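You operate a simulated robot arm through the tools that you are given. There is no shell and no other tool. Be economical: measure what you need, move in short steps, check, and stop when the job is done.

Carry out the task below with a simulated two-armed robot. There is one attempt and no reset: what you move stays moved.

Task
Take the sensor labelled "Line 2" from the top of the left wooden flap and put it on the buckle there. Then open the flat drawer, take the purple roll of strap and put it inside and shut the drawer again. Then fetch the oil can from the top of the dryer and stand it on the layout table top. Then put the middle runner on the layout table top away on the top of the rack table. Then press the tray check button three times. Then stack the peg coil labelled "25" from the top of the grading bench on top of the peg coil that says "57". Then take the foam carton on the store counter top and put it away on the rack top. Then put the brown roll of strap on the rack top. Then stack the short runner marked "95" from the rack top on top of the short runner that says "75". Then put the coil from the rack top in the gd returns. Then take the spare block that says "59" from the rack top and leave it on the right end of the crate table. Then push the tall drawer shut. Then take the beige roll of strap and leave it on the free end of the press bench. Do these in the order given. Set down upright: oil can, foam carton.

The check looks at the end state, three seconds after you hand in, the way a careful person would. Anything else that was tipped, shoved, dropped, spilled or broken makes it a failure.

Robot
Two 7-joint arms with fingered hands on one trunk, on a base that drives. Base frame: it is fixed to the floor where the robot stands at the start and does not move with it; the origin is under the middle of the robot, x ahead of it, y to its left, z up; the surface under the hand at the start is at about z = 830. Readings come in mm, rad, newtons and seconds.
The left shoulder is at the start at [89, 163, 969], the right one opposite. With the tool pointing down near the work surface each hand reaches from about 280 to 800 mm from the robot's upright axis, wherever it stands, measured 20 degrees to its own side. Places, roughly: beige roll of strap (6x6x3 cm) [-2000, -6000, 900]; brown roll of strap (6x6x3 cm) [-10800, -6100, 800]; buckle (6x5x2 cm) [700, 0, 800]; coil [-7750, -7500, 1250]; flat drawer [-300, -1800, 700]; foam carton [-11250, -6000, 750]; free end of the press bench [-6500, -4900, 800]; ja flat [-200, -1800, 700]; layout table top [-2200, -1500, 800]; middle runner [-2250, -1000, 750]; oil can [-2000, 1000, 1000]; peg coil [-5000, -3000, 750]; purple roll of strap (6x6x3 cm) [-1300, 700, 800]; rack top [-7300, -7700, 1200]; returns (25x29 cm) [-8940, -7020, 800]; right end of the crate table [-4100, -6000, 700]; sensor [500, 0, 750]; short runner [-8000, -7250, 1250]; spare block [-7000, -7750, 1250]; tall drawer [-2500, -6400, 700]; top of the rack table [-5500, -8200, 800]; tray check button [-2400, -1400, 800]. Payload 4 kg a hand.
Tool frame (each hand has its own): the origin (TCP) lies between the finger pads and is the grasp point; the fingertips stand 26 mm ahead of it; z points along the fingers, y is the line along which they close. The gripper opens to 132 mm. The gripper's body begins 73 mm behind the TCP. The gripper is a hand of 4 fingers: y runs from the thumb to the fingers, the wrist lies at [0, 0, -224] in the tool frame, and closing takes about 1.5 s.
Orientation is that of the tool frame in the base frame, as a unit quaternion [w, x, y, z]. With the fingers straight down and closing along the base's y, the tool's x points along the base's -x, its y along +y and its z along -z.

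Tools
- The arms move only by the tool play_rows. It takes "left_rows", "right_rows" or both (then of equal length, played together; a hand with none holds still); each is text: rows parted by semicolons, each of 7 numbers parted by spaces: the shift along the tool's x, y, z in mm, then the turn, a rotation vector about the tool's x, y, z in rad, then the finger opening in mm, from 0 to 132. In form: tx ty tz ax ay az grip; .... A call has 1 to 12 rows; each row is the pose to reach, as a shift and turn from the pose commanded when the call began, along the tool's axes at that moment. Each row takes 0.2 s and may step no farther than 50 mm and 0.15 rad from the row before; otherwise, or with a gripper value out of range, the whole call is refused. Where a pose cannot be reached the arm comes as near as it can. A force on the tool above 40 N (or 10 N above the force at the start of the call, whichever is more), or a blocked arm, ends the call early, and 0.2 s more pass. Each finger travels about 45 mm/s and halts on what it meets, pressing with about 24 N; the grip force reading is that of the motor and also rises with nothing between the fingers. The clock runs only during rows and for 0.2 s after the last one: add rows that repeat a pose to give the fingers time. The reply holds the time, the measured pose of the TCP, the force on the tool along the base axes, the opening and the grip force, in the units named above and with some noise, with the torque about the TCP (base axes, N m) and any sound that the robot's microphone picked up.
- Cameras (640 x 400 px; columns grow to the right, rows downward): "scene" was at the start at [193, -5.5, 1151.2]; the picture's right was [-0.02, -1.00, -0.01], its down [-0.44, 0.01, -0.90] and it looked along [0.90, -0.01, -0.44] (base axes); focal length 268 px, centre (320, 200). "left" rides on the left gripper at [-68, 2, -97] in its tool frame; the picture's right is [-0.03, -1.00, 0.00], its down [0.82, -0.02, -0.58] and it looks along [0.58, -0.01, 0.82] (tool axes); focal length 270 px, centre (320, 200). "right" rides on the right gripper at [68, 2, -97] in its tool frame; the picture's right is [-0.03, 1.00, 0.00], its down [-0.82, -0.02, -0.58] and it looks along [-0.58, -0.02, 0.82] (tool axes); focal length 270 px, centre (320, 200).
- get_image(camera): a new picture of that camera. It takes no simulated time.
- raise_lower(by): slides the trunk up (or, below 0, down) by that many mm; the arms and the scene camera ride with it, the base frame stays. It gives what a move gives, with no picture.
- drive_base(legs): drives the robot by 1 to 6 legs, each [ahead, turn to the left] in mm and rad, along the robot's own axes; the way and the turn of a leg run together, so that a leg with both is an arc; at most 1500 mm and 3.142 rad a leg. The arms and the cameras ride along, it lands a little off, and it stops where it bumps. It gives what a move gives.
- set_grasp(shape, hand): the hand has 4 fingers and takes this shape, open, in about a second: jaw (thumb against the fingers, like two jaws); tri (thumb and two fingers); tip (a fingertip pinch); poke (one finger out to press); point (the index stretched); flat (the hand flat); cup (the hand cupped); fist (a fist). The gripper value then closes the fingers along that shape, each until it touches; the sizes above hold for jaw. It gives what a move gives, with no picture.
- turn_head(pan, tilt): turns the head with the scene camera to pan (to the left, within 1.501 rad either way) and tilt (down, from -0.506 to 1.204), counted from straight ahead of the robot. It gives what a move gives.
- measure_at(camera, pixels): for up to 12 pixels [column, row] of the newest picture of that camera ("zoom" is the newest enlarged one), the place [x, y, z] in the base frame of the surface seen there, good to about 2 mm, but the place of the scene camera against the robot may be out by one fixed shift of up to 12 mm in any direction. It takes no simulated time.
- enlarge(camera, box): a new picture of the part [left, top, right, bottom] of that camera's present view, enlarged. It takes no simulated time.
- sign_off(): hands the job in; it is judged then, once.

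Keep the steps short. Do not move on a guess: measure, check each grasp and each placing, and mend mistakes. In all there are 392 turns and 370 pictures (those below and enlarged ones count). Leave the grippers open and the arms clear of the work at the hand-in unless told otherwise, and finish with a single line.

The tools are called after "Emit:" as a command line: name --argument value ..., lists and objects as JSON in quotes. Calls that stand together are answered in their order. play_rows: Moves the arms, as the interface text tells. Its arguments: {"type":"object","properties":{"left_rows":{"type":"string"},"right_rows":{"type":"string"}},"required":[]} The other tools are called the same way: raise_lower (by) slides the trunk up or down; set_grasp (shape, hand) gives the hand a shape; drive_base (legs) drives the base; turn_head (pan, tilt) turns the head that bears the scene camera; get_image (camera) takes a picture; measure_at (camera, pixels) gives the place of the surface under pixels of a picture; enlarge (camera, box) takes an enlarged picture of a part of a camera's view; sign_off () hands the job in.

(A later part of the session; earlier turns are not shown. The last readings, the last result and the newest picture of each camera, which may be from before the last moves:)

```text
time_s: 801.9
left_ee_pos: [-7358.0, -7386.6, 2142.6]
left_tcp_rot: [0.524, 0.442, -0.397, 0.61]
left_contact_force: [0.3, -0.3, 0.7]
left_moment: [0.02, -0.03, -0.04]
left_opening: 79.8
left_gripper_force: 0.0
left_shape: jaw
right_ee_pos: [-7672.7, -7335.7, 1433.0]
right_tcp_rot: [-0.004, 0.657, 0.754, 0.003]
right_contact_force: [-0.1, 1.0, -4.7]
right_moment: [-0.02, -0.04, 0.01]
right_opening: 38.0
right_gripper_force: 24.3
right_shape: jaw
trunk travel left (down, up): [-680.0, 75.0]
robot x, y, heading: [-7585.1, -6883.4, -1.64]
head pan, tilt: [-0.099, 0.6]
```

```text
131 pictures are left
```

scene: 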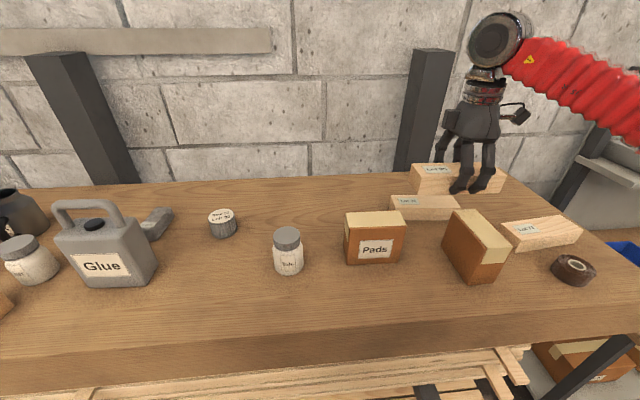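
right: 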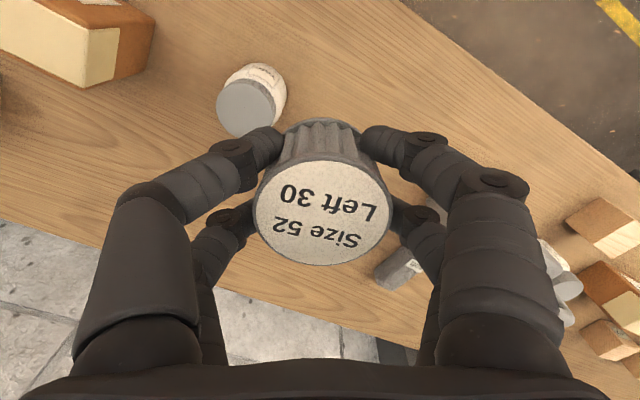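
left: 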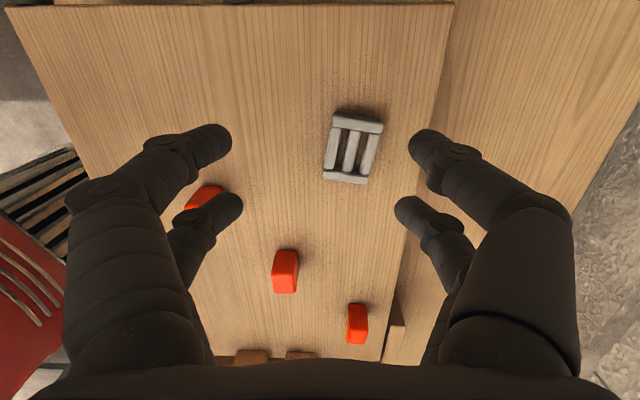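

Coil held. I'll back off, drive along to the returns bench and lower the trunk there.

Emit:
drive_base --legs '[[-220, 0]]'

Emit:
drive_base --legs '[[0, -0.57]]'

Emit:
drive_base --legs '[[0, -0.57]]'

Emit:
drive_base --legs '[[0, -0.55]]'

Emit:
drive_base --legs '[[950, 0]]'

Emit:
raise_lower --by -330

Emit:
drive_base --legs '[[0, 0.5]]'

Emit:
drive_base --legs '[[0, 0.45]]'

Emit:
drive_base --legs '[[0, 0.42]]'

Emit:
turn_head --pan -0.3 --tilt 0.6

Emit:
get_image --camera "scene"

```text
time_s: 803.7
left_ee_pos: [-7344.3, -7164.8, 2142.6]
left_tcp_rot: [0.526, 0.441, -0.398, 0.609]
left_contact_force: [-0.5, 0.0, -0.6]
left_moment: [-0.01, -0.01, 0.02]
left_opening: 80.0
left_gripper_force: 0.0
left_shape: jaw
right_ee_pos: [-7658.9, -7111.5, 1432.3]
right_tcp_rot: [-0.004, 0.659, 0.752, 0.003]
right_contact_force: [0.4, 0.0, -3.9]
right_moment: [0.01, 0.01, -0.01]
right_opening: 38.0
right_gripper_force: 24.5
right_shape: jaw
trunk travel left (down, up): [-680.0, 75.0]
robot x, y, heading: [-7572.6, -6659.6, -1.64]
head pan, tilt: [-0.099, 0.6]
```

```text
time_s: 805.8
left_ee_pos: [-7651.7, -7204.0, 2142.1]
left_tcp_rot: [0.676, 0.311, -0.506, 0.436]
left_contact_force: [0.1, -0.3, -0.7]
left_moment: [0.0, 0.02, -0.03]
left_opening: 80.0
left_gripper_force: 0.1
left_shape: jaw
right_ee_pos: [-7886.7, -6988.8, 1431.1]
right_tcp_rot: [-0.004, 0.844, 0.536, 0.003]
right_contact_force: [0.5, 0.1, -3.0]
right_moment: [0.03, 0.04, -0.02]
right_opening: 38.0
right_gripper_force: 24.1
right_shape: jaw
trunk travel left (down, up): [-680.0, 75.0]
robot x, y, heading: [-7543.6, -6676.7, -2.214]
head pan, tilt: [-0.099, 0.6]
```

```text
time_s: 808.0
left_ee_pos: [-7917.6, -7063.4, 2141.4]
left_tcp_rot: [0.771, 0.156, -0.574, 0.228]
left_contact_force: [0.7, 0.7, 0.3]
left_moment: [-0.01, 0.04, 0.0]
left_opening: 80.0
left_gripper_force: 0.1
left_shape: jaw
right_ee_pos: [-8002.1, -6755.7, 1433.4]
right_tcp_rot: [-0.003, 0.961, 0.278, 0.005]
right_contact_force: [0.1, 0.2, -2.4]
right_moment: [0.04, 0.0, 0.03]
right_opening: 37.5
right_gripper_force: 24.1
right_shape: jaw
trunk travel left (down, up): [-680.0, 75.0]
robot x, y, heading: [-7535.5, -6706.2, -2.779]
head pan, tilt: [-0.099, 0.6]
```

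```text
time_s: 810.0
left_ee_pos: [-8051.8, -6823.9, 2142.4]
left_tcp_rot: [0.804, 0.004, -0.594, 0.02]
left_contact_force: [-0.4, -0.2, -0.4]
left_moment: [0.0, 0.02, -0.01]
left_opening: 80.0
left_gripper_force: 0.1
left_shape: jaw
right_ee_pos: [-7969.7, -6515.9, 1432.6]
right_tcp_rot: [-0.002, 1.0, 0.02, 0.007]
right_contact_force: [-0.3, 1.0, -3.2]
right_moment: [0.02, -0.03, 0.01]
right_opening: 36.8
right_gripper_force: 23.9
right_shape: jaw
trunk travel left (down, up): [-680.0, 75.0]
robot x, y, heading: [-7542.9, -6736.0, 2.971]
head pan, tilt: [-0.099, 0.6]
stopped in leg 1: the robot was blocked; the commanded pose is now the measured one
```

```text
time_s: 815.1
left_ee_pos: [-8998.3, -6656.3, 2142.8]
left_tcp_rot: [0.805, 0.001, -0.593, 0.017]
left_contact_force: [0.5, -0.4, 0.8]
left_moment: [-0.02, 0.01, -0.01]
left_opening: 79.8
left_gripper_force: 0.0
left_shape: jaw
right_ee_pos: [-8916.4, -6347.6, 1433.7]
right_tcp_rot: [-0.002, 1.0, 0.016, 0.005]
right_contact_force: [0.0, 0.8, -3.9]
right_moment: [0.03, -0.01, -0.04]
right_opening: 36.9
right_gripper_force: 23.9
right_shape: jaw
trunk travel left (down, up): [-680.0, 75.0]
robot x, y, heading: [-8489.5, -6567.1, 2.964]
head pan, tilt: [-0.099, 0.6]
```

```text
time_s: 818.4
left_ee_pos: [-8998.3, -6656.1, 1813.7]
left_tcp_rot: [0.805, 0.001, -0.593, 0.017]
left_contact_force: [0.7, 0.2, -0.2]
left_moment: [0.0, 0.01, -0.03]
left_opening: 79.9
left_gripper_force: 0.0
left_shape: jaw
right_ee_pos: [-8914.8, -6346.9, 1105.2]
right_tcp_rot: [-0.001, 1.0, 0.017, 0.005]
right_contact_force: [0.7, -0.2, -3.8]
right_moment: [0.04, -0.03, -0.02]
right_opening: 37.1
right_gripper_force: 23.5
right_shape: jaw
trunk travel left (down, up): [-350.0, 405.0]
robot x, y, heading: [-8489.6, -6570.4, 2.968]
head pan, tilt: [-0.099, 0.6]
```

```text
time_s: 820.4
left_ee_pos: [-8896.2, -6889.2, 1812.8]
left_tcp_rot: [0.776, 0.146, -0.575, 0.214]
left_contact_force: [-0.2, 1.1, 0.5]
left_moment: [-0.02, 0.02, -0.02]
left_opening: 80.0
left_gripper_force: 0.0
left_shape: jaw
right_ee_pos: [-8970.0, -6575.4, 1103.0]
right_tcp_rot: [-0.002, 0.965, 0.262, 0.005]
right_contact_force: [-0.1, 0.1, -3.5]
right_moment: [0.04, -0.03, -0.01]
right_opening: 36.9
right_gripper_force: 23.9
right_shape: jaw
trunk travel left (down, up): [-350.0, 405.0]
robot x, y, heading: [-8499.4, -6539.8, -2.82]
head pan, tilt: [-0.099, 0.6]
```

```text
time_s: 822.2
left_ee_pos: [-8710.1, -7027.8, 1813.0]
left_tcp_rot: [0.709, 0.269, -0.529, 0.38]
left_contact_force: [-0.4, -0.2, -0.4]
left_moment: [-0.01, 0.01, 0.02]
left_opening: 80.1
left_gripper_force: 0.0
left_shape: jaw
right_ee_pos: [-8910.0, -6779.7, 1105.1]
right_tcp_rot: [-0.003, 0.884, 0.468, 0.004]
right_contact_force: [-0.3, 0.4, -3.3]
right_moment: [0.02, -0.03, 0.0]
right_opening: 36.9
right_gripper_force: 23.9
right_shape: jaw
trunk travel left (down, up): [-350.0, 405.0]
robot x, y, heading: [-8517.3, -6519.6, -2.379]
head pan, tilt: [-0.099, 0.6]
```

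```text
time_s: 824.0
left_ee_pos: [-8480.8, -7061.5, 1813.3]
left_tcp_rot: [0.611, 0.377, -0.459, 0.523]
left_contact_force: [1.2, 0.3, 0.6]
left_moment: [-0.04, -0.01, -0.01]
left_opening: 79.9
left_gripper_force: 0.0
left_shape: jaw
right_ee_pos: [-8766.9, -6918.1, 1104.7]
right_tcp_rot: [-0.005, 0.763, 0.647, 0.004]
right_contact_force: [0.0, -0.2, -3.3]
right_moment: [0.01, 0.02, 0.01]
right_opening: 36.5
right_gripper_force: 24.0
right_shape: jaw
trunk travel left (down, up): [-350.0, 405.0]
robot x, y, heading: [-8540.2, -6513.2, -1.952]
head pan, tilt: [-0.099, 0.6]
```

```text
time_s: 824.7
left_ee_pos: [-8483.0, -7060.1, 1814.3]
left_tcp_rot: [0.611, 0.376, -0.458, 0.524]
left_contact_force: [0.7, 0.6, 0.0]
left_moment: [0.0, -0.01, 0.02]
left_opening: 80.1
left_gripper_force: 0.1
left_shape: jaw
right_ee_pos: [-8767.6, -6917.0, 1105.6]
right_tcp_rot: [-0.004, 0.762, 0.647, 0.004]
right_contact_force: [-0.4, 0.0, -3.6]
right_moment: [0.04, -0.03, 0.02]
right_opening: 36.4
right_gripper_force: 23.9
right_shape: jaw
trunk travel left (down, up): [-350.0, 405.0]
robot x, y, heading: [-8541.5, -6514.0, -1.949]
head pan, tilt: [-0.3, 0.6]
```

```text
130 pictures are left
```

scene: 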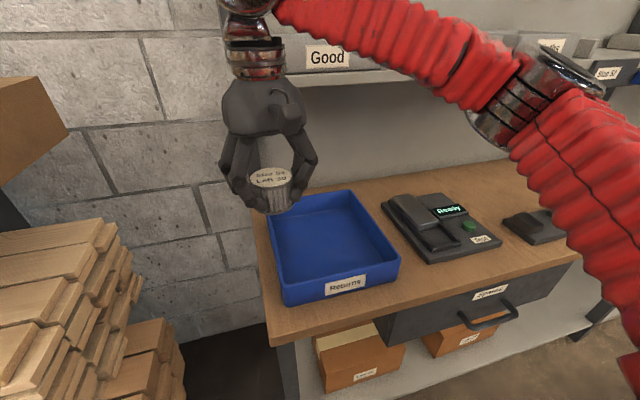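

Right by the "Returns" bin. I'll measure the bin's inside.

Emit:
measure_at --camera "scene" --pixels '[[330, 240], [300, 225], [370, 250], [320, 270], [345, 192], [398, 262], [285, 285], [272, 215], [340, 225]]'

```text
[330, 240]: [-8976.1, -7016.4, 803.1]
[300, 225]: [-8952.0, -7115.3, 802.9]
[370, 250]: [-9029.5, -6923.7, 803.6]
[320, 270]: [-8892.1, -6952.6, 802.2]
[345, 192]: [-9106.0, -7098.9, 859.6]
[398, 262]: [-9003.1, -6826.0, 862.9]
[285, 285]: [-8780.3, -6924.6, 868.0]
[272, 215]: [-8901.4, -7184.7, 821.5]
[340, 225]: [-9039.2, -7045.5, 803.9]
```

Bin centre ≈ (−8955,−7013), floor 803, rim 863. Move over and lower the coil inside.

Emit:
play_rows --right_rows "-25 -34 0 0 0 0 20; -50 -68 0 0 0 0 20; -75 -101 0 0 0 0 20; -100 -135 0 0 0 0 20; -125 -169 0 0 0 0 20; -125 -169 45 0 0 0 20; -125 -169 90 0 0 0 20; -125 -169 135 0 0 0 20; -125 -169 180 0 0 0 20; -125 -169 220 0 0 0 20; -125 -169 245 0 0 0 20; -125 -169 245 0 0 0 20"

Emit:
get_image --camera "scene"

```text
time_s: 827.3
left_ee_pos: [-8480.2, -7060.9, 1815.1]
left_tcp_rot: [0.611, 0.377, -0.459, 0.524]
left_contact_force: [-0.2, -0.2, 0.0]
left_moment: [0.03, -0.01, -0.01]
left_opening: 80.1
left_gripper_force: 0.1
left_shape: jaw
right_ee_pos: [-8954.6, -7011.1, 860.6]
right_tcp_rot: [-0.004, 0.763, 0.647, 0.003]
right_contact_force: [0.4, -0.5, -4.1]
right_moment: [-0.01, 0.0, -0.01]
right_opening: 36.3
right_gripper_force: 23.6
right_shape: jaw
trunk travel left (down, up): [-350.0, 405.0]
robot x, y, heading: [-8540.7, -6515.1, -1.957]
head pan, tilt: [-0.3, 0.6]
```

```text
129 pictures are left
```

scene: 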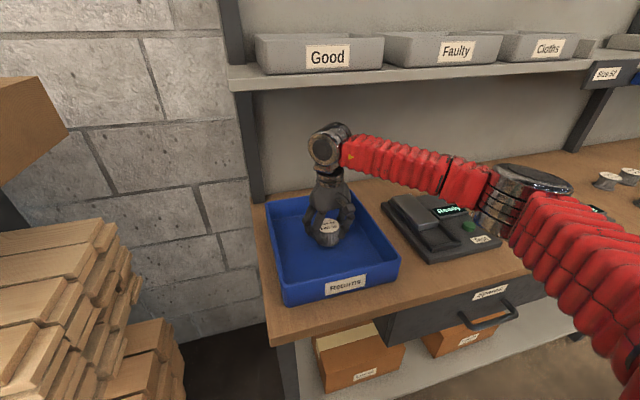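

Inside the bin; lower the last ~17 mm, release, rise and draw back.

Emit:
play_rows --right_rows "0 0 8 0 0 0 20; 0 0 14 0 0 0 20; 0 0 17 0 0 0 20; 0 0 17 0 0 0 45; 0 0 17 0 0 0 60; 0 0 17 0 0 0 75; 0 0 17 0 0 0 75; 0 0 -10 0 0 0 75; 0 0 -55 0 0 0 80; 0 0 -100 0 0 0 80; 0 0 -145 0 0 0 80; 0 0 -190 0 0 0 80"

Emit:
get_image --camera "right"

```text
time_s: 829.9
left_ee_pos: [-8478.1, -7059.6, 1814.5]
left_tcp_rot: [0.611, 0.377, -0.457, 0.525]
left_contact_force: [0.5, -0.7, -0.3]
left_moment: [0.01, 0.01, -0.01]
left_opening: 80.2
left_gripper_force: 0.1
left_shape: jaw
right_ee_pos: [-8953.7, -7013.0, 1050.7]
right_tcp_rot: [-0.004, 0.763, 0.647, 0.003]
right_contact_force: [0.5, 0.0, -0.1]
right_moment: [-0.01, 0.02, 0.02]
right_opening: 79.6
right_gripper_force: 0.0
right_shape: jaw
trunk travel left (down, up): [-350.0, 405.0]
robot x, y, heading: [-8542.1, -6516.8, -1.954]
head pan, tilt: [-0.3, 0.6]
```

```text
128 pictures are left
```

right: 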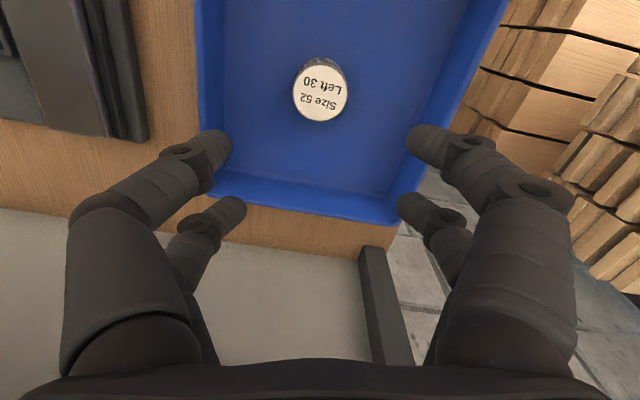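

Coil is in the returns bin. Now the spare block: I'll retract, back off and drive east along the rack.

Emit:
play_rows --right_rows "40 0 -20 0 0 0 80; 80 0 -40 0 0 0 80; 120 0 -50 0 0 0 80; 160 0 -50 0 0 0 80; 160 0 -50 0 0 0 80"

Emit:
drive_base --legs '[[-150, 0]]'

Emit:
drive_base --legs '[[0, 0.55]]'

Emit:
drive_base --legs '[[0, 0.55]]'

Emit:
drive_base --legs '[[0, 0.5]]'

Emit:
drive_base --legs '[[1400, 0]]'

Emit:
drive_base --legs '[[560, 0]]'

Emit:
raise_lower --by 330

Emit:
drive_base --legs '[[0, -0.55]]'

Emit:
drive_base --legs '[[0, -0.55]]'

Emit:
drive_base --legs '[[0, -0.45]]'

Emit:
get_image --camera "scene"

```text
time_s: 831.1
left_ee_pos: [-8480.7, -7060.0, 1813.8]
left_tcp_rot: [0.61, 0.378, -0.458, 0.524]
left_contact_force: [0.0, 0.1, 0.3]
left_moment: [-0.02, -0.02, 0.01]
left_opening: 80.0
left_gripper_force: 0.0
left_shape: jaw
right_ee_pos: [-8927.5, -6851.9, 1100.6]
right_tcp_rot: [-0.004, 0.763, 0.647, 0.004]
right_contact_force: [-0.2, -0.2, -0.2]
right_moment: [0.03, 0.01, 0.0]
right_opening: 79.4
right_gripper_force: 0.1
right_shape: jaw
trunk travel left (down, up): [-350.0, 405.0]
robot x, y, heading: [-8543.7, -6514.0, -1.952]
head pan, tilt: [-0.3, 0.6]
```

```text
time_s: 832.5
left_ee_pos: [-8423.2, -6914.9, 1814.4]
left_tcp_rot: [0.612, 0.376, -0.458, 0.524]
left_contact_force: [-0.3, 0.9, 0.0]
left_moment: [0.04, -0.02, 0.02]
left_opening: 80.0
left_gripper_force: 0.1
left_shape: jaw
right_ee_pos: [-8870.5, -6710.2, 1102.9]
right_tcp_rot: [-0.004, 0.763, 0.647, 0.003]
right_contact_force: [0.8, 0.8, 0.6]
right_moment: [-0.07, 0.01, -0.01]
right_opening: 79.4
right_gripper_force: 0.0
right_shape: jaw
trunk travel left (down, up): [-350.0, 405.0]
robot x, y, heading: [-8484.6, -6369.9, -1.953]
head pan, tilt: [-0.3, 0.6]
```

```text
time_s: 834.6
left_ee_pos: [-8153.4, -6808.6, 1814.1]
left_tcp_rot: [0.449, 0.485, -0.341, 0.668]
left_contact_force: [0.1, 0.5, -0.1]
left_moment: [-0.01, 0.02, 0.0]
left_opening: 80.0
left_gripper_force: 0.1
left_shape: jaw
right_ee_pos: [-8643.1, -6860.0, 1102.0]
right_tcp_rot: [-0.005, 0.562, 0.827, 0.002]
right_contact_force: [1.4, -0.2, 0.3]
right_moment: [0.02, 0.01, 0.01]
right_opening: 79.4
right_gripper_force: 0.1
right_shape: jaw
trunk travel left (down, up): [-350.0, 405.0]
robot x, y, heading: [-8519.6, -6379.3, -1.411]
head pan, tilt: [-0.3, 0.6]
```

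```text
time_s: 836.7
left_ee_pos: [-7980.8, -6560.1, 1815.4]
left_tcp_rot: [0.255, 0.558, -0.199, 0.764]
left_contact_force: [-1.1, 0.4, -0.1]
left_moment: [-0.01, -0.02, -0.01]
left_opening: 80.1
left_gripper_force: 0.1
left_shape: jaw
right_ee_pos: [-8375.5, -6857.5, 1101.9]
right_tcp_rot: [-0.005, 0.321, 0.947, 0.001]
right_contact_force: [-0.9, -0.1, 0.6]
right_moment: [0.03, -0.01, -0.01]
right_opening: 79.8
right_gripper_force: 0.0
right_shape: jaw
trunk travel left (down, up): [-350.0, 405.0]
robot x, y, heading: [-8531.9, -6397.3, -0.878]
head pan, tilt: [-0.3, 0.6]
```

```text
time_s: 838.6
left_ee_pos: [-7981.0, -6284.7, 1821.5]
left_tcp_rot: [0.075, 0.585, -0.064, 0.805]
left_contact_force: [-0.2, -0.5, -0.1]
left_moment: [-0.01, 0.01, -0.02]
left_opening: 80.2
left_gripper_force: 0.1
left_shape: jaw
right_ee_pos: [-8195.6, -6739.7, 1111.7]
right_tcp_rot: [0.002, 0.108, 0.994, -0.001]
right_contact_force: [0.0, -0.3, 0.0]
right_moment: [-0.01, 0.02, 0.02]
right_opening: 80.0
right_gripper_force: 0.1
right_shape: jaw
trunk travel left (down, up): [-350.0, 405.0]
robot x, y, heading: [-8547.4, -6416.9, -0.42]
head pan, tilt: [-0.3, 0.6]
stopped in leg 1: the robot was blocked; the commanded pose is now the measured one
```

```text
time_s: 839.5
left_ee_pos: [-7972.3, -6286.0, 1819.5]
left_tcp_rot: [0.076, 0.587, -0.064, 0.803]
left_contact_force: [0.1, -0.8, -1.2]
left_moment: [0.01, 0.0, 0.0]
left_opening: 79.8
left_gripper_force: 0.2
left_shape: jaw
right_ee_pos: [-8191.8, -6745.5, 1111.0]
right_tcp_rot: [0.002, 0.111, 0.994, -0.002]
right_contact_force: [0.9, -0.2, -1.5]
right_moment: [0.01, -0.01, 0.01]
right_opening: 79.9
right_gripper_force: 0.1
right_shape: jaw
trunk travel left (down, up): [-350.0, 405.0]
robot x, y, heading: [-8547.7, -6424.9, -0.434]
head pan, tilt: [-0.3, 0.6]
stopped in leg 1: the robot was blocked; the commanded pose is now the measured one
```

```text
time_s: 840.4
left_ee_pos: [-7929.0, -6308.5, 1805.6]
left_tcp_rot: [0.073, 0.592, -0.067, 0.8]
left_contact_force: [-0.9, 0.8, 1.1]
left_moment: [0.04, 0.09, -0.05]
left_opening: 80.1
left_gripper_force: 0.1
left_shape: jaw
right_ee_pos: [-8155.6, -6773.7, 1113.9]
right_tcp_rot: [0.001, 0.125, 0.992, 0.002]
right_contact_force: [-0.2, 0.2, -0.1]
right_moment: [-0.01, -0.01, -0.01]
right_opening: 79.8
right_gripper_force: 0.0
right_shape: jaw
trunk travel left (down, up): [-350.0, 405.0]
robot x, y, heading: [-8526.4, -6432.8, -0.432]
head pan, tilt: [-0.3, 0.6]
stopped in leg 1: the robot was blocked; the commanded pose is now the measured one
```

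```text
time_s: 843.7
left_ee_pos: [-7903.0, -6321.0, 2132.2]
left_tcp_rot: [0.072, 0.594, -0.068, 0.799]
left_contact_force: [1.3, 0.1, 0.5]
left_moment: [0.01, 0.0, 0.0]
left_opening: 80.0
left_gripper_force: 0.1
left_shape: jaw
right_ee_pos: [-8131.5, -6778.3, 1420.1]
right_tcp_rot: [-0.019, 0.117, 0.993, 0.006]
right_contact_force: [-0.6, -0.4, -0.3]
right_moment: [0.02, 0.0, -0.01]
right_opening: 80.1
right_gripper_force: 0.0
right_shape: jaw
trunk travel left (down, up): [-680.0, 75.0]
robot x, y, heading: [-8524.9, -6430.4, -0.429]
head pan, tilt: [-0.3, 0.6]
```

```text
time_s: 845.7
left_ee_pos: [-7933.1, -6639.7, 2134.4]
left_tcp_rot: [0.274, 0.557, -0.217, 0.754]
left_contact_force: [-1.2, -0.4, 0.0]
left_moment: [0.02, 0.0, 0.05]
left_opening: 79.9
left_gripper_force: 0.0
left_shape: jaw
right_ee_pos: [-8357.8, -6924.1, 1420.5]
right_tcp_rot: [-0.017, 0.369, 0.929, 0.011]
right_contact_force: [0.2, -0.2, -0.4]
right_moment: [0.02, 0.01, 0.01]
right_opening: 79.9
right_gripper_force: 0.1
right_shape: jaw
trunk travel left (down, up): [-680.0, 75.0]
robot x, y, heading: [-8502.3, -6411.8, -0.953]
head pan, tilt: [-0.3, 0.6]
stopped in leg 1: the robot was blocked; the commanded pose is now the measured one
```

```text
time_s: 847.8
left_ee_pos: [-8135.0, -6907.4, 2134.1]
left_tcp_rot: [0.471, 0.475, -0.361, 0.65]
left_contact_force: [-0.1, 0.6, -0.1]
left_moment: [0.04, -0.02, 0.0]
left_opening: 79.9
left_gripper_force: 0.1
left_shape: jaw
right_ee_pos: [-8648.1, -6926.2, 1420.6]
right_tcp_rot: [-0.013, 0.609, 0.793, 0.015]
right_contact_force: [0.2, -0.3, 0.1]
right_moment: [0.03, 0.0, -0.04]
right_opening: 79.7
right_gripper_force: 0.1
right_shape: jaw
trunk travel left (down, up): [-680.0, 75.0]
robot x, y, heading: [-8466.2, -6414.9, -1.508]
head pan, tilt: [-0.3, 0.6]
```

```text
time_s: 849.7
left_ee_pos: [-8391.6, -7007.8, 2133.5]
left_tcp_rot: [0.605, 0.381, -0.461, 0.525]
left_contact_force: [-0.3, 0.1, -0.7]
left_moment: [-0.02, -0.02, 0.03]
left_opening: 79.9
left_gripper_force: 0.0
left_shape: jaw
right_ee_pos: [-8857.5, -6795.5, 1421.2]
right_tcp_rot: [-0.009, 0.774, 0.633, 0.018]
right_contact_force: [-0.4, 0.2, 0.8]
right_moment: [0.02, 0.0, 0.0]
right_opening: 80.0
right_gripper_force: 0.2
right_shape: jaw
trunk travel left (down, up): [-680.0, 75.0]
robot x, y, heading: [-8447.9, -6422.0, -1.961]
head pan, tilt: [-0.3, 0.6]
```

```text
127 pictures are left
```

scene: 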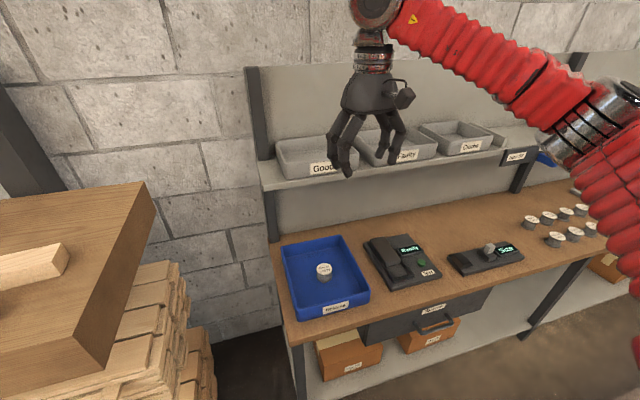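

The drive was blocked — my right elbow probably touched the rack end. I'll check the rack top right away.

Emit:
turn_head --pan 0.5 --tilt 0.5

Emit:
get_image --camera "scene"

```text
time_s: 850.8
left_ee_pos: [-8390.9, -7006.3, 2134.8]
left_tcp_rot: [0.605, 0.381, -0.46, 0.526]
left_contact_force: [-0.7, -0.2, 0.1]
left_moment: [0.01, 0.02, -0.02]
left_opening: 80.0
left_gripper_force: 0.2
left_shape: jaw
right_ee_pos: [-8856.7, -6794.2, 1420.8]
right_tcp_rot: [-0.009, 0.774, 0.633, 0.018]
right_contact_force: [-0.7, 0.1, -0.3]
right_moment: [0.03, 0.02, -0.04]
right_opening: 80.0
right_gripper_force: 0.1
right_shape: jaw
trunk travel left (down, up): [-680.0, 75.0]
robot x, y, heading: [-8450.7, -6422.2, -1.96]
head pan, tilt: [0.499, 0.499]
```

```text
126 pictures are left
```

scene: 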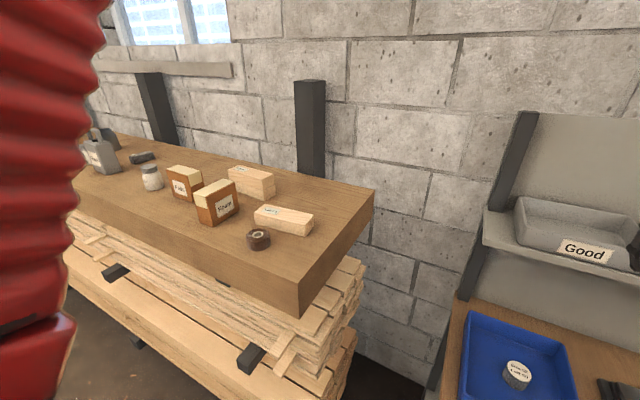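

Everything on the rack is undisturbed. I'll back further off from the rack line and go east with more elbow room.

Emit:
drive_base --legs '[[-230, 0]]'

Emit:
drive_base --legs '[[0, 0.55]]'

Emit:
drive_base --legs '[[0, 0.55]]'

Emit:
drive_base --legs '[[0, 0.47]]'

Emit:
drive_base --legs '[[1000, 0]]'

```text
time_s: 852.5
left_ee_pos: [-8305.1, -6794.2, 2132.8]
left_tcp_rot: [0.605, 0.381, -0.461, 0.525]
left_contact_force: [0.1, 0.7, 0.9]
left_moment: [0.02, -0.01, -0.01]
left_opening: 80.0
left_gripper_force: 0.1
left_shape: jaw
right_ee_pos: [-8771.2, -6583.4, 1422.3]
right_tcp_rot: [-0.009, 0.773, 0.634, 0.018]
right_contact_force: [-0.8, -0.3, 1.3]
right_moment: [-0.04, -0.04, 0.02]
right_opening: 79.9
right_gripper_force: 0.0
right_shape: jaw
trunk travel left (down, up): [-680.0, 75.0]
robot x, y, heading: [-8354.4, -6211.4, -1.958]
head pan, tilt: [0.499, 0.499]
```

```text
time_s: 854.6
left_ee_pos: [-8007.7, -6677.0, 2134.1]
left_tcp_rot: [0.441, 0.492, -0.341, 0.669]
left_contact_force: [0.4, -0.3, 0.1]
left_moment: [-0.02, -0.01, -0.03]
left_opening: 79.9
left_gripper_force: 0.1
left_shape: jaw
right_ee_pos: [-8518.7, -6739.1, 1422.2]
right_tcp_rot: [-0.013, 0.574, 0.818, 0.015]
right_contact_force: [-0.5, -0.4, -0.2]
right_moment: [0.0, -0.02, -0.02]
right_opening: 80.0
right_gripper_force: 0.1
right_shape: jaw
trunk travel left (down, up): [-680.0, 75.0]
robot x, y, heading: [-8390.3, -6215.4, -1.412]
head pan, tilt: [0.499, 0.499]
```

```text
time_s: 856.8
left_ee_pos: [-7824.3, -6411.3, 2134.8]
left_tcp_rot: [0.244, 0.564, -0.195, 0.764]
left_contact_force: [-0.5, -0.5, 0.4]
left_moment: [0.02, -0.03, 0.03]
left_opening: 80.1
left_gripper_force: 0.1
left_shape: jaw
right_ee_pos: [-8224.5, -6731.4, 1422.0]
right_tcp_rot: [-0.016, 0.33, 0.944, 0.01]
right_contact_force: [-0.2, -1.0, 0.2]
right_moment: [0.01, -0.01, 0.02]
right_opening: 80.2
right_gripper_force: 0.1
right_shape: jaw
trunk travel left (down, up): [-680.0, 75.0]
robot x, y, heading: [-8415.0, -6233.6, -0.871]
head pan, tilt: [0.499, 0.499]
```

```text
time_s: 858.6
left_ee_pos: [-7802.6, -6129.6, 2134.0]
left_tcp_rot: [0.06, 0.595, -0.059, 0.799]
left_contact_force: [0.2, 0.3, 0.0]
left_moment: [-0.03, 0.0, -0.02]
left_opening: 79.9
left_gripper_force: 0.0
left_shape: jaw
right_ee_pos: [-8018.0, -6593.1, 1424.2]
right_tcp_rot: [-0.019, 0.103, 0.994, 0.006]
right_contact_force: [0.2, -0.1, 0.4]
right_moment: [0.03, -0.01, 0.01]
right_opening: 79.8
right_gripper_force: 0.0
right_shape: jaw
trunk travel left (down, up): [-680.0, 75.0]
robot x, y, heading: [-8421.0, -6257.1, -0.41]
head pan, tilt: [0.499, 0.499]
```

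```text
time_s: 863.9
left_ee_pos: [-6899.1, -6525.6, 2134.9]
left_tcp_rot: [0.061, 0.595, -0.06, 0.799]
left_contact_force: [-0.3, 0.0, -0.1]
left_moment: [-0.03, 0.01, -0.01]
left_opening: 79.9
left_gripper_force: 0.0
left_shape: jaw
right_ee_pos: [-7114.1, -6989.0, 1424.6]
right_tcp_rot: [-0.019, 0.106, 0.994, 0.007]
right_contact_force: [-0.2, -0.6, 0.1]
right_moment: [0.0, 0.0, 0.01]
right_opening: 80.0
right_gripper_force: 0.0
right_shape: jaw
trunk travel left (down, up): [-680.0, 75.0]
robot x, y, heading: [-7513.1, -6651.3, -0.408]
head pan, tilt: [0.499, 0.499]
```

Emit:
drive_base --legs '[[900, 0]]'

Emit:
drive_base --legs '[[0, -0.55]]'

Emit:
drive_base --legs '[[0, -0.55]]'

Emit:
drive_base --legs '[[0, -0.45]]'

Emit:
turn_head --pan -0.1 --tilt 0.6

Emit:
get_image --camera "scene"

```text
time_s: 868.6
left_ee_pos: [-6078.5, -6896.1, 2136.1]
left_tcp_rot: [0.067, 0.594, -0.063, 0.799]
left_contact_force: [-0.7, 0.5, -0.5]
left_moment: [-0.03, -0.02, 0.02]
left_opening: 80.2
left_gripper_force: 0.0
left_shape: jaw
right_ee_pos: [-6299.8, -7358.9, 1424.6]
right_tcp_rot: [-0.018, 0.111, 0.994, 0.007]
right_contact_force: [0.0, 0.2, -0.8]
right_moment: [0.03, -0.04, -0.02]
right_opening: 80.1
right_gripper_force: 0.0
right_shape: jaw
trunk travel left (down, up): [-680.0, 75.0]
robot x, y, heading: [-6697.3, -7017.1, -0.424]
head pan, tilt: [0.499, 0.499]
```

```text
time_s: 870.8
left_ee_pos: [-6102.5, -7225.4, 2134.6]
left_tcp_rot: [0.275, 0.556, -0.217, 0.754]
left_contact_force: [-0.3, -0.2, -0.2]
left_moment: [0.02, 0.01, 0.04]
left_opening: 80.1
left_gripper_force: 0.0
left_shape: jaw
right_ee_pos: [-6529.0, -7509.7, 1425.1]
right_tcp_rot: [-0.016, 0.37, 0.929, 0.011]
right_contact_force: [-0.4, -0.3, -0.9]
right_moment: [0.03, 0.01, -0.02]
right_opening: 80.1
right_gripper_force: 0.1
right_shape: jaw
trunk travel left (down, up): [-680.0, 75.0]
robot x, y, heading: [-6674.6, -6997.2, -0.96]
head pan, tilt: [0.499, 0.499]
stopped in leg 1: the robot was blocked; the commanded pose is now the measured one
```

```text
time_s: 872.9
left_ee_pos: [-6307.1, -7490.8, 2134.7]
left_tcp_rot: [0.47, 0.476, -0.36, 0.65]
left_contact_force: [-0.5, 0.2, -0.8]
left_moment: [-0.02, 0.0, 0.01]
left_opening: 80.2
left_gripper_force: 0.1
left_shape: jaw
right_ee_pos: [-6818.5, -7510.7, 1425.9]
right_tcp_rot: [-0.013, 0.61, 0.792, 0.015]
right_contact_force: [0.1, 1.0, 0.3]
right_moment: [0.02, -0.01, 0.0]
right_opening: 80.1
right_gripper_force: 0.1
right_shape: jaw
trunk travel left (down, up): [-680.0, 75.0]
robot x, y, heading: [-6645.8, -6999.6, -1.51]
head pan, tilt: [0.499, 0.499]
```

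```text
time_s: 874.7
left_ee_pos: [-6557.5, -7589.4, 2136.0]
left_tcp_rot: [0.603, 0.384, -0.459, 0.528]
left_contact_force: [-0.1, -0.5, -0.1]
left_moment: [0.01, -0.01, -0.01]
left_opening: 79.9
left_gripper_force: 0.0
left_shape: jaw
right_ee_pos: [-7026.8, -7384.6, 1427.7]
right_tcp_rot: [-0.009, 0.771, 0.637, 0.018]
right_contact_force: [-0.5, -0.6, -0.1]
right_moment: [-0.02, -0.01, 0.02]
right_opening: 80.1
right_gripper_force: 0.1
right_shape: jaw
trunk travel left (down, up): [-680.0, 75.0]
robot x, y, heading: [-6618.3, -7007.9, -1.961]
head pan, tilt: [0.499, 0.499]
```

```text
time_s: 875.7
left_ee_pos: [-6552.5, -7590.3, 2135.5]
left_tcp_rot: [0.604, 0.384, -0.458, 0.527]
left_contact_force: [-0.1, 0.2, 0.2]
left_moment: [0.01, -0.04, -0.02]
left_opening: 79.9
left_gripper_force: 0.1
left_shape: jaw
right_ee_pos: [-7022.4, -7383.8, 1427.4]
right_tcp_rot: [-0.009, 0.771, 0.637, 0.016]
right_contact_force: [0.1, 0.6, -0.2]
right_moment: [0.02, 0.0, 0.01]
right_opening: 79.9
right_gripper_force: 0.1
right_shape: jaw
trunk travel left (down, up): [-680.0, 75.0]
robot x, y, heading: [-6617.4, -7008.2, -1.962]
head pan, tilt: [-0.099, 0.6]
```

```text
125 pictures are left
```

scene: 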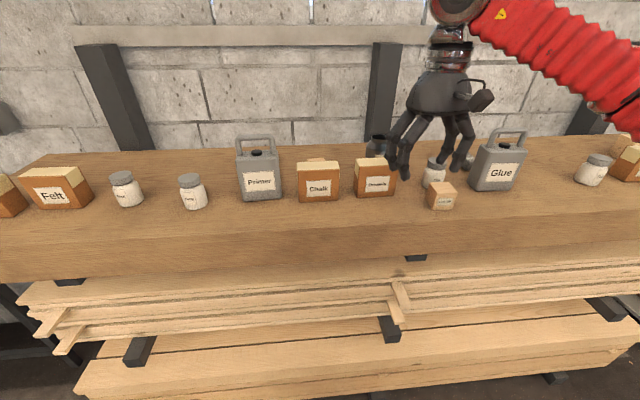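

There's a small block at (441,196) and maybe one behind "Chalk". I'll enlarge both.

Emit:
enlarge --camera "scene" --box '[400, 140, 500, 230]'

Emit:
enlarge --camera "scene" --box '[280, 130, 410, 220]'

Emit:
measure_at --camera "scene" --pixels '[[441, 187], [441, 200], [430, 186], [455, 186], [316, 161], [434, 170], [495, 165], [420, 205]]'

```text
4.44 times, centred on (450, 185) of scene
```

zoom: 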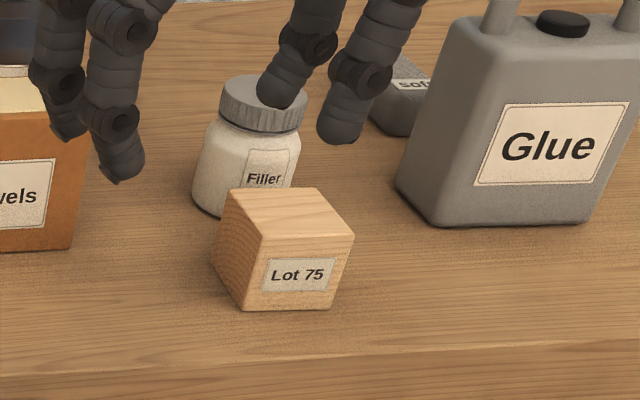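

```text
4.44 times, centred on (345, 175) of scene
```

zoom: 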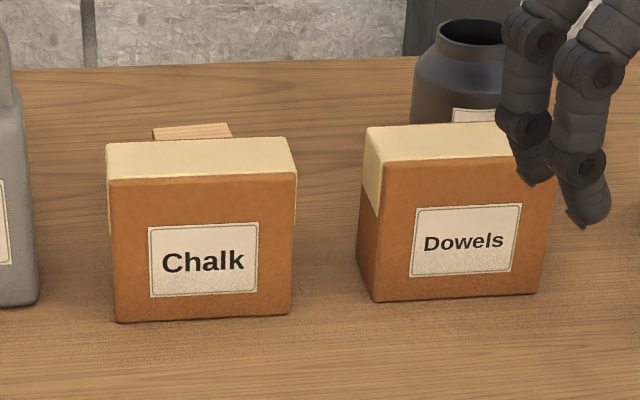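

```text
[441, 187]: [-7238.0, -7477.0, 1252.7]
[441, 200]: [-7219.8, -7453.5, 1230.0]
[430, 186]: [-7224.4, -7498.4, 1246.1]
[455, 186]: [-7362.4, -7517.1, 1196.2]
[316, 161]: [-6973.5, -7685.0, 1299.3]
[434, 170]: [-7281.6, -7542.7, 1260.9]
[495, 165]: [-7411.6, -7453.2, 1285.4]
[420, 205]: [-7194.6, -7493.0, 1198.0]
```

The front block reads "Lot 75"; the one behind Chalk must be checked. I'll drive 190 mm closer, level the hand, and look from above.

Emit:
drive_base --legs '[[190, 0]]'

Emit:
play_rows --right_rows "-5 5 0 0.006 -0.036 0 80; -20 30 0 0.006 -0.036 0 80; -35 55 0 0.006 -0.036 0 80; -50 80 0 0.006 -0.036 0 80; -50 80 0 0.006 -0.036 0 80"

Emit:
get_image --camera "right"

Emit:
get_image --camera "scene"

```text
time_s: 877.3
left_ee_pos: [-6628.7, -7769.0, 2136.2]
left_tcp_rot: [0.604, 0.383, -0.458, 0.528]
left_contact_force: [-0.1, 0.2, -0.6]
left_moment: [-0.04, -0.01, -0.02]
left_opening: 80.0
left_gripper_force: 0.2
left_shape: jaw
right_ee_pos: [-7098.2, -7565.2, 1427.6]
right_tcp_rot: [-0.009, 0.77, 0.637, 0.017]
right_contact_force: [0.0, 1.2, -0.3]
right_moment: [-0.01, -0.01, 0.01]
right_opening: 80.1
right_gripper_force: 0.0
right_shape: jaw
trunk travel left (down, up): [-680.0, 75.0]
robot x, y, heading: [-6694.7, -7189.1, -1.957]
head pan, tilt: [-0.099, 0.6]
```

```text
time_s: 878.5
left_ee_pos: [-6631.0, -7770.2, 2136.1]
left_tcp_rot: [0.603, 0.383, -0.457, 0.529]
left_contact_force: [-0.9, 0.0, 0.4]
left_moment: [-0.01, 0.02, 0.05]
left_opening: 80.0
left_gripper_force: 0.1
left_shape: jaw
right_ee_pos: [-7030.8, -7630.0, 1423.9]
right_tcp_rot: [0.0, 0.77, 0.638, 0.002]
right_contact_force: [-0.2, 0.8, 0.1]
right_moment: [0.01, 0.02, -0.01]
right_opening: 79.7
right_gripper_force: 0.0
right_shape: jaw
trunk travel left (down, up): [-680.0, 75.0]
robot x, y, heading: [-6693.3, -7187.8, -1.957]
head pan, tilt: [-0.099, 0.6]
```

```text
122 pictures are left
```

right: 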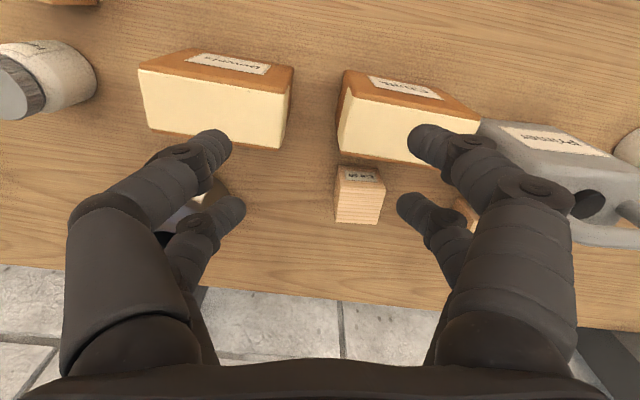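

```text
121 pictures are left
```

scene: 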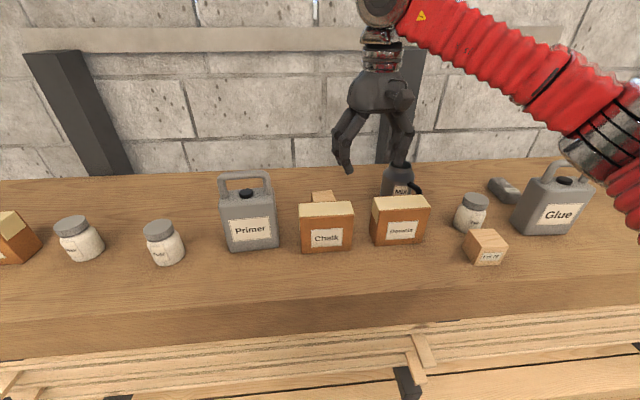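

Two blocks: (360,195) behind Chalk and one at (463,212) behind Primer. I'll read them.

Emit:
enlarge --camera "right" --box '[320, 140, 420, 240]'

Emit:
measure_at --camera "right" --pixels '[[360, 205], [340, 195], [382, 195], [338, 220], [378, 222], [360, 168], [360, 160], [445, 155], [460, 212], [465, 205]]'

```text
4.00 times, centred on (370, 190) of right
```

zoom: 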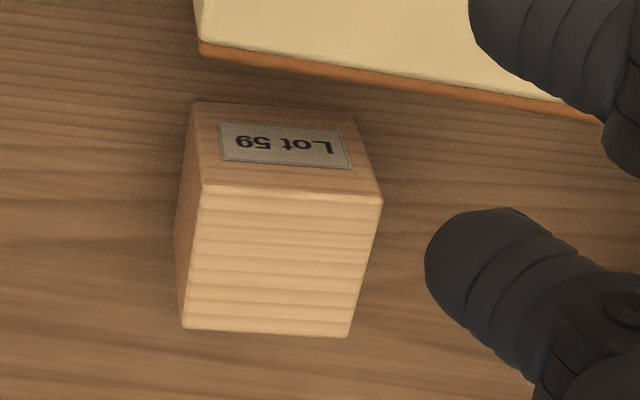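

```text
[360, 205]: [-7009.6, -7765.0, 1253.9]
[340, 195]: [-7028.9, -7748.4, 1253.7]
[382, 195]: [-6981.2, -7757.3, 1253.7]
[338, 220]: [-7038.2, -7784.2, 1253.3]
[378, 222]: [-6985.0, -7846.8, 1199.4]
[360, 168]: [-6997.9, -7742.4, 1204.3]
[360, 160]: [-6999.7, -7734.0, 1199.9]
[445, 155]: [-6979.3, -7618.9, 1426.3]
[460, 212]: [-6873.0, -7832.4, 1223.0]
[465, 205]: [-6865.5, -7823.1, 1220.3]
```

"Lot 59" it is: top centre (−7010,−7766), already square to the hand. I'll move over it while descending, stopping above.

Emit:
play_rows --right_rows "-22 8 15 0 0 0 85; -44 16 30 0 0 0 85; -66 24 45 0 0 0 85; -88 32 60 0 0 0 85; -110 40 70 0 0 0 85; -130 46 75 0 0 0 85; -130 46 100 0 0 0 85; -130 46 100 0 0 0 85"

Emit:
get_image --camera "right"

```text
time_s: 880.3
left_ee_pos: [-6628.3, -7768.9, 2136.7]
left_tcp_rot: [0.604, 0.382, -0.457, 0.529]
left_contact_force: [-0.2, 0.0, -0.1]
left_moment: [-0.03, 0.03, 0.01]
left_opening: 80.0
left_gripper_force: 0.0
left_shape: jaw
right_ee_pos: [-7005.2, -7767.9, 1327.0]
right_tcp_rot: [0.0, 0.771, 0.637, 0.001]
right_contact_force: [0.2, 0.2, 0.1]
right_moment: [-0.02, 0.02, -0.02]
right_opening: 84.4
right_gripper_force: 0.1
right_shape: jaw
trunk travel left (down, up): [-680.0, 75.0]
robot x, y, heading: [-6693.2, -7192.5, -1.958]
head pan, tilt: [-0.099, 0.6]
```

```text
119 pictures are left
```

right: 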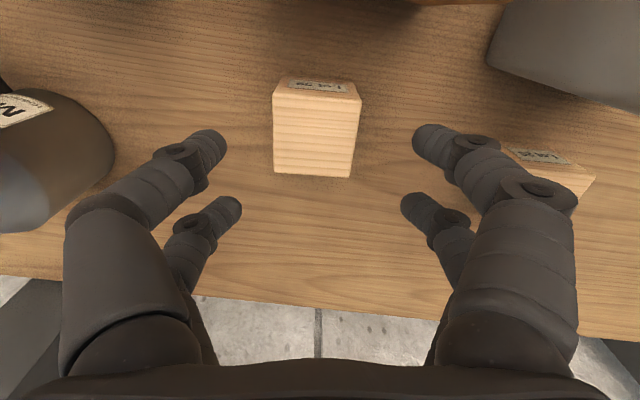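

Perfectly centred. Descend 91 mm and grip, then lift.

Emit:
play_rows --right_rows "0 0 35 0 0 0 80; 0 0 70 0 0 0 76; 0 0 91 0 0 0 76; 0 0 91 0 0 0 60; 0 0 91 0 0 0 45; 0 0 91 0 0 0 30; 0 0 91 0 0 0 30; 0 0 91 0 0 0 30; 0 0 75 0 0 0 30; 0 0 35 0 0 0 30; 0 0 -10 0 0 0 30; 0 0 -30 0 0 0 30"

Emit:
get_image --camera "right"

```text
time_s: 882.9
left_ee_pos: [-6628.6, -7769.3, 2137.4]
left_tcp_rot: [0.604, 0.383, -0.457, 0.529]
left_contact_force: [0.2, 0.4, -0.3]
left_moment: [-0.02, -0.01, 0.0]
left_opening: 80.0
left_gripper_force: 0.0
left_shape: jaw
right_ee_pos: [-7008.5, -7767.0, 1356.5]
right_tcp_rot: [0.0, 0.771, 0.637, 0.002]
right_contact_force: [0.5, -0.1, -1.3]
right_moment: [-0.05, 0.01, 0.02]
right_opening: 47.8
right_gripper_force: 23.6
right_shape: jaw
trunk travel left (down, up): [-680.0, 75.0]
robot x, y, heading: [-6692.3, -7189.2, -1.959]
head pan, tilt: [-0.099, 0.6]
```

```text
118 pictures are left
```

right: 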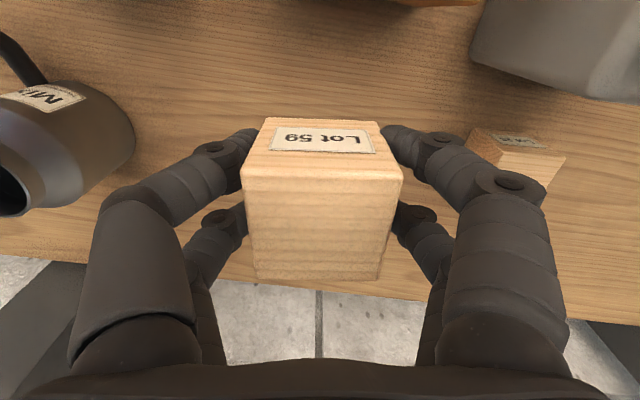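

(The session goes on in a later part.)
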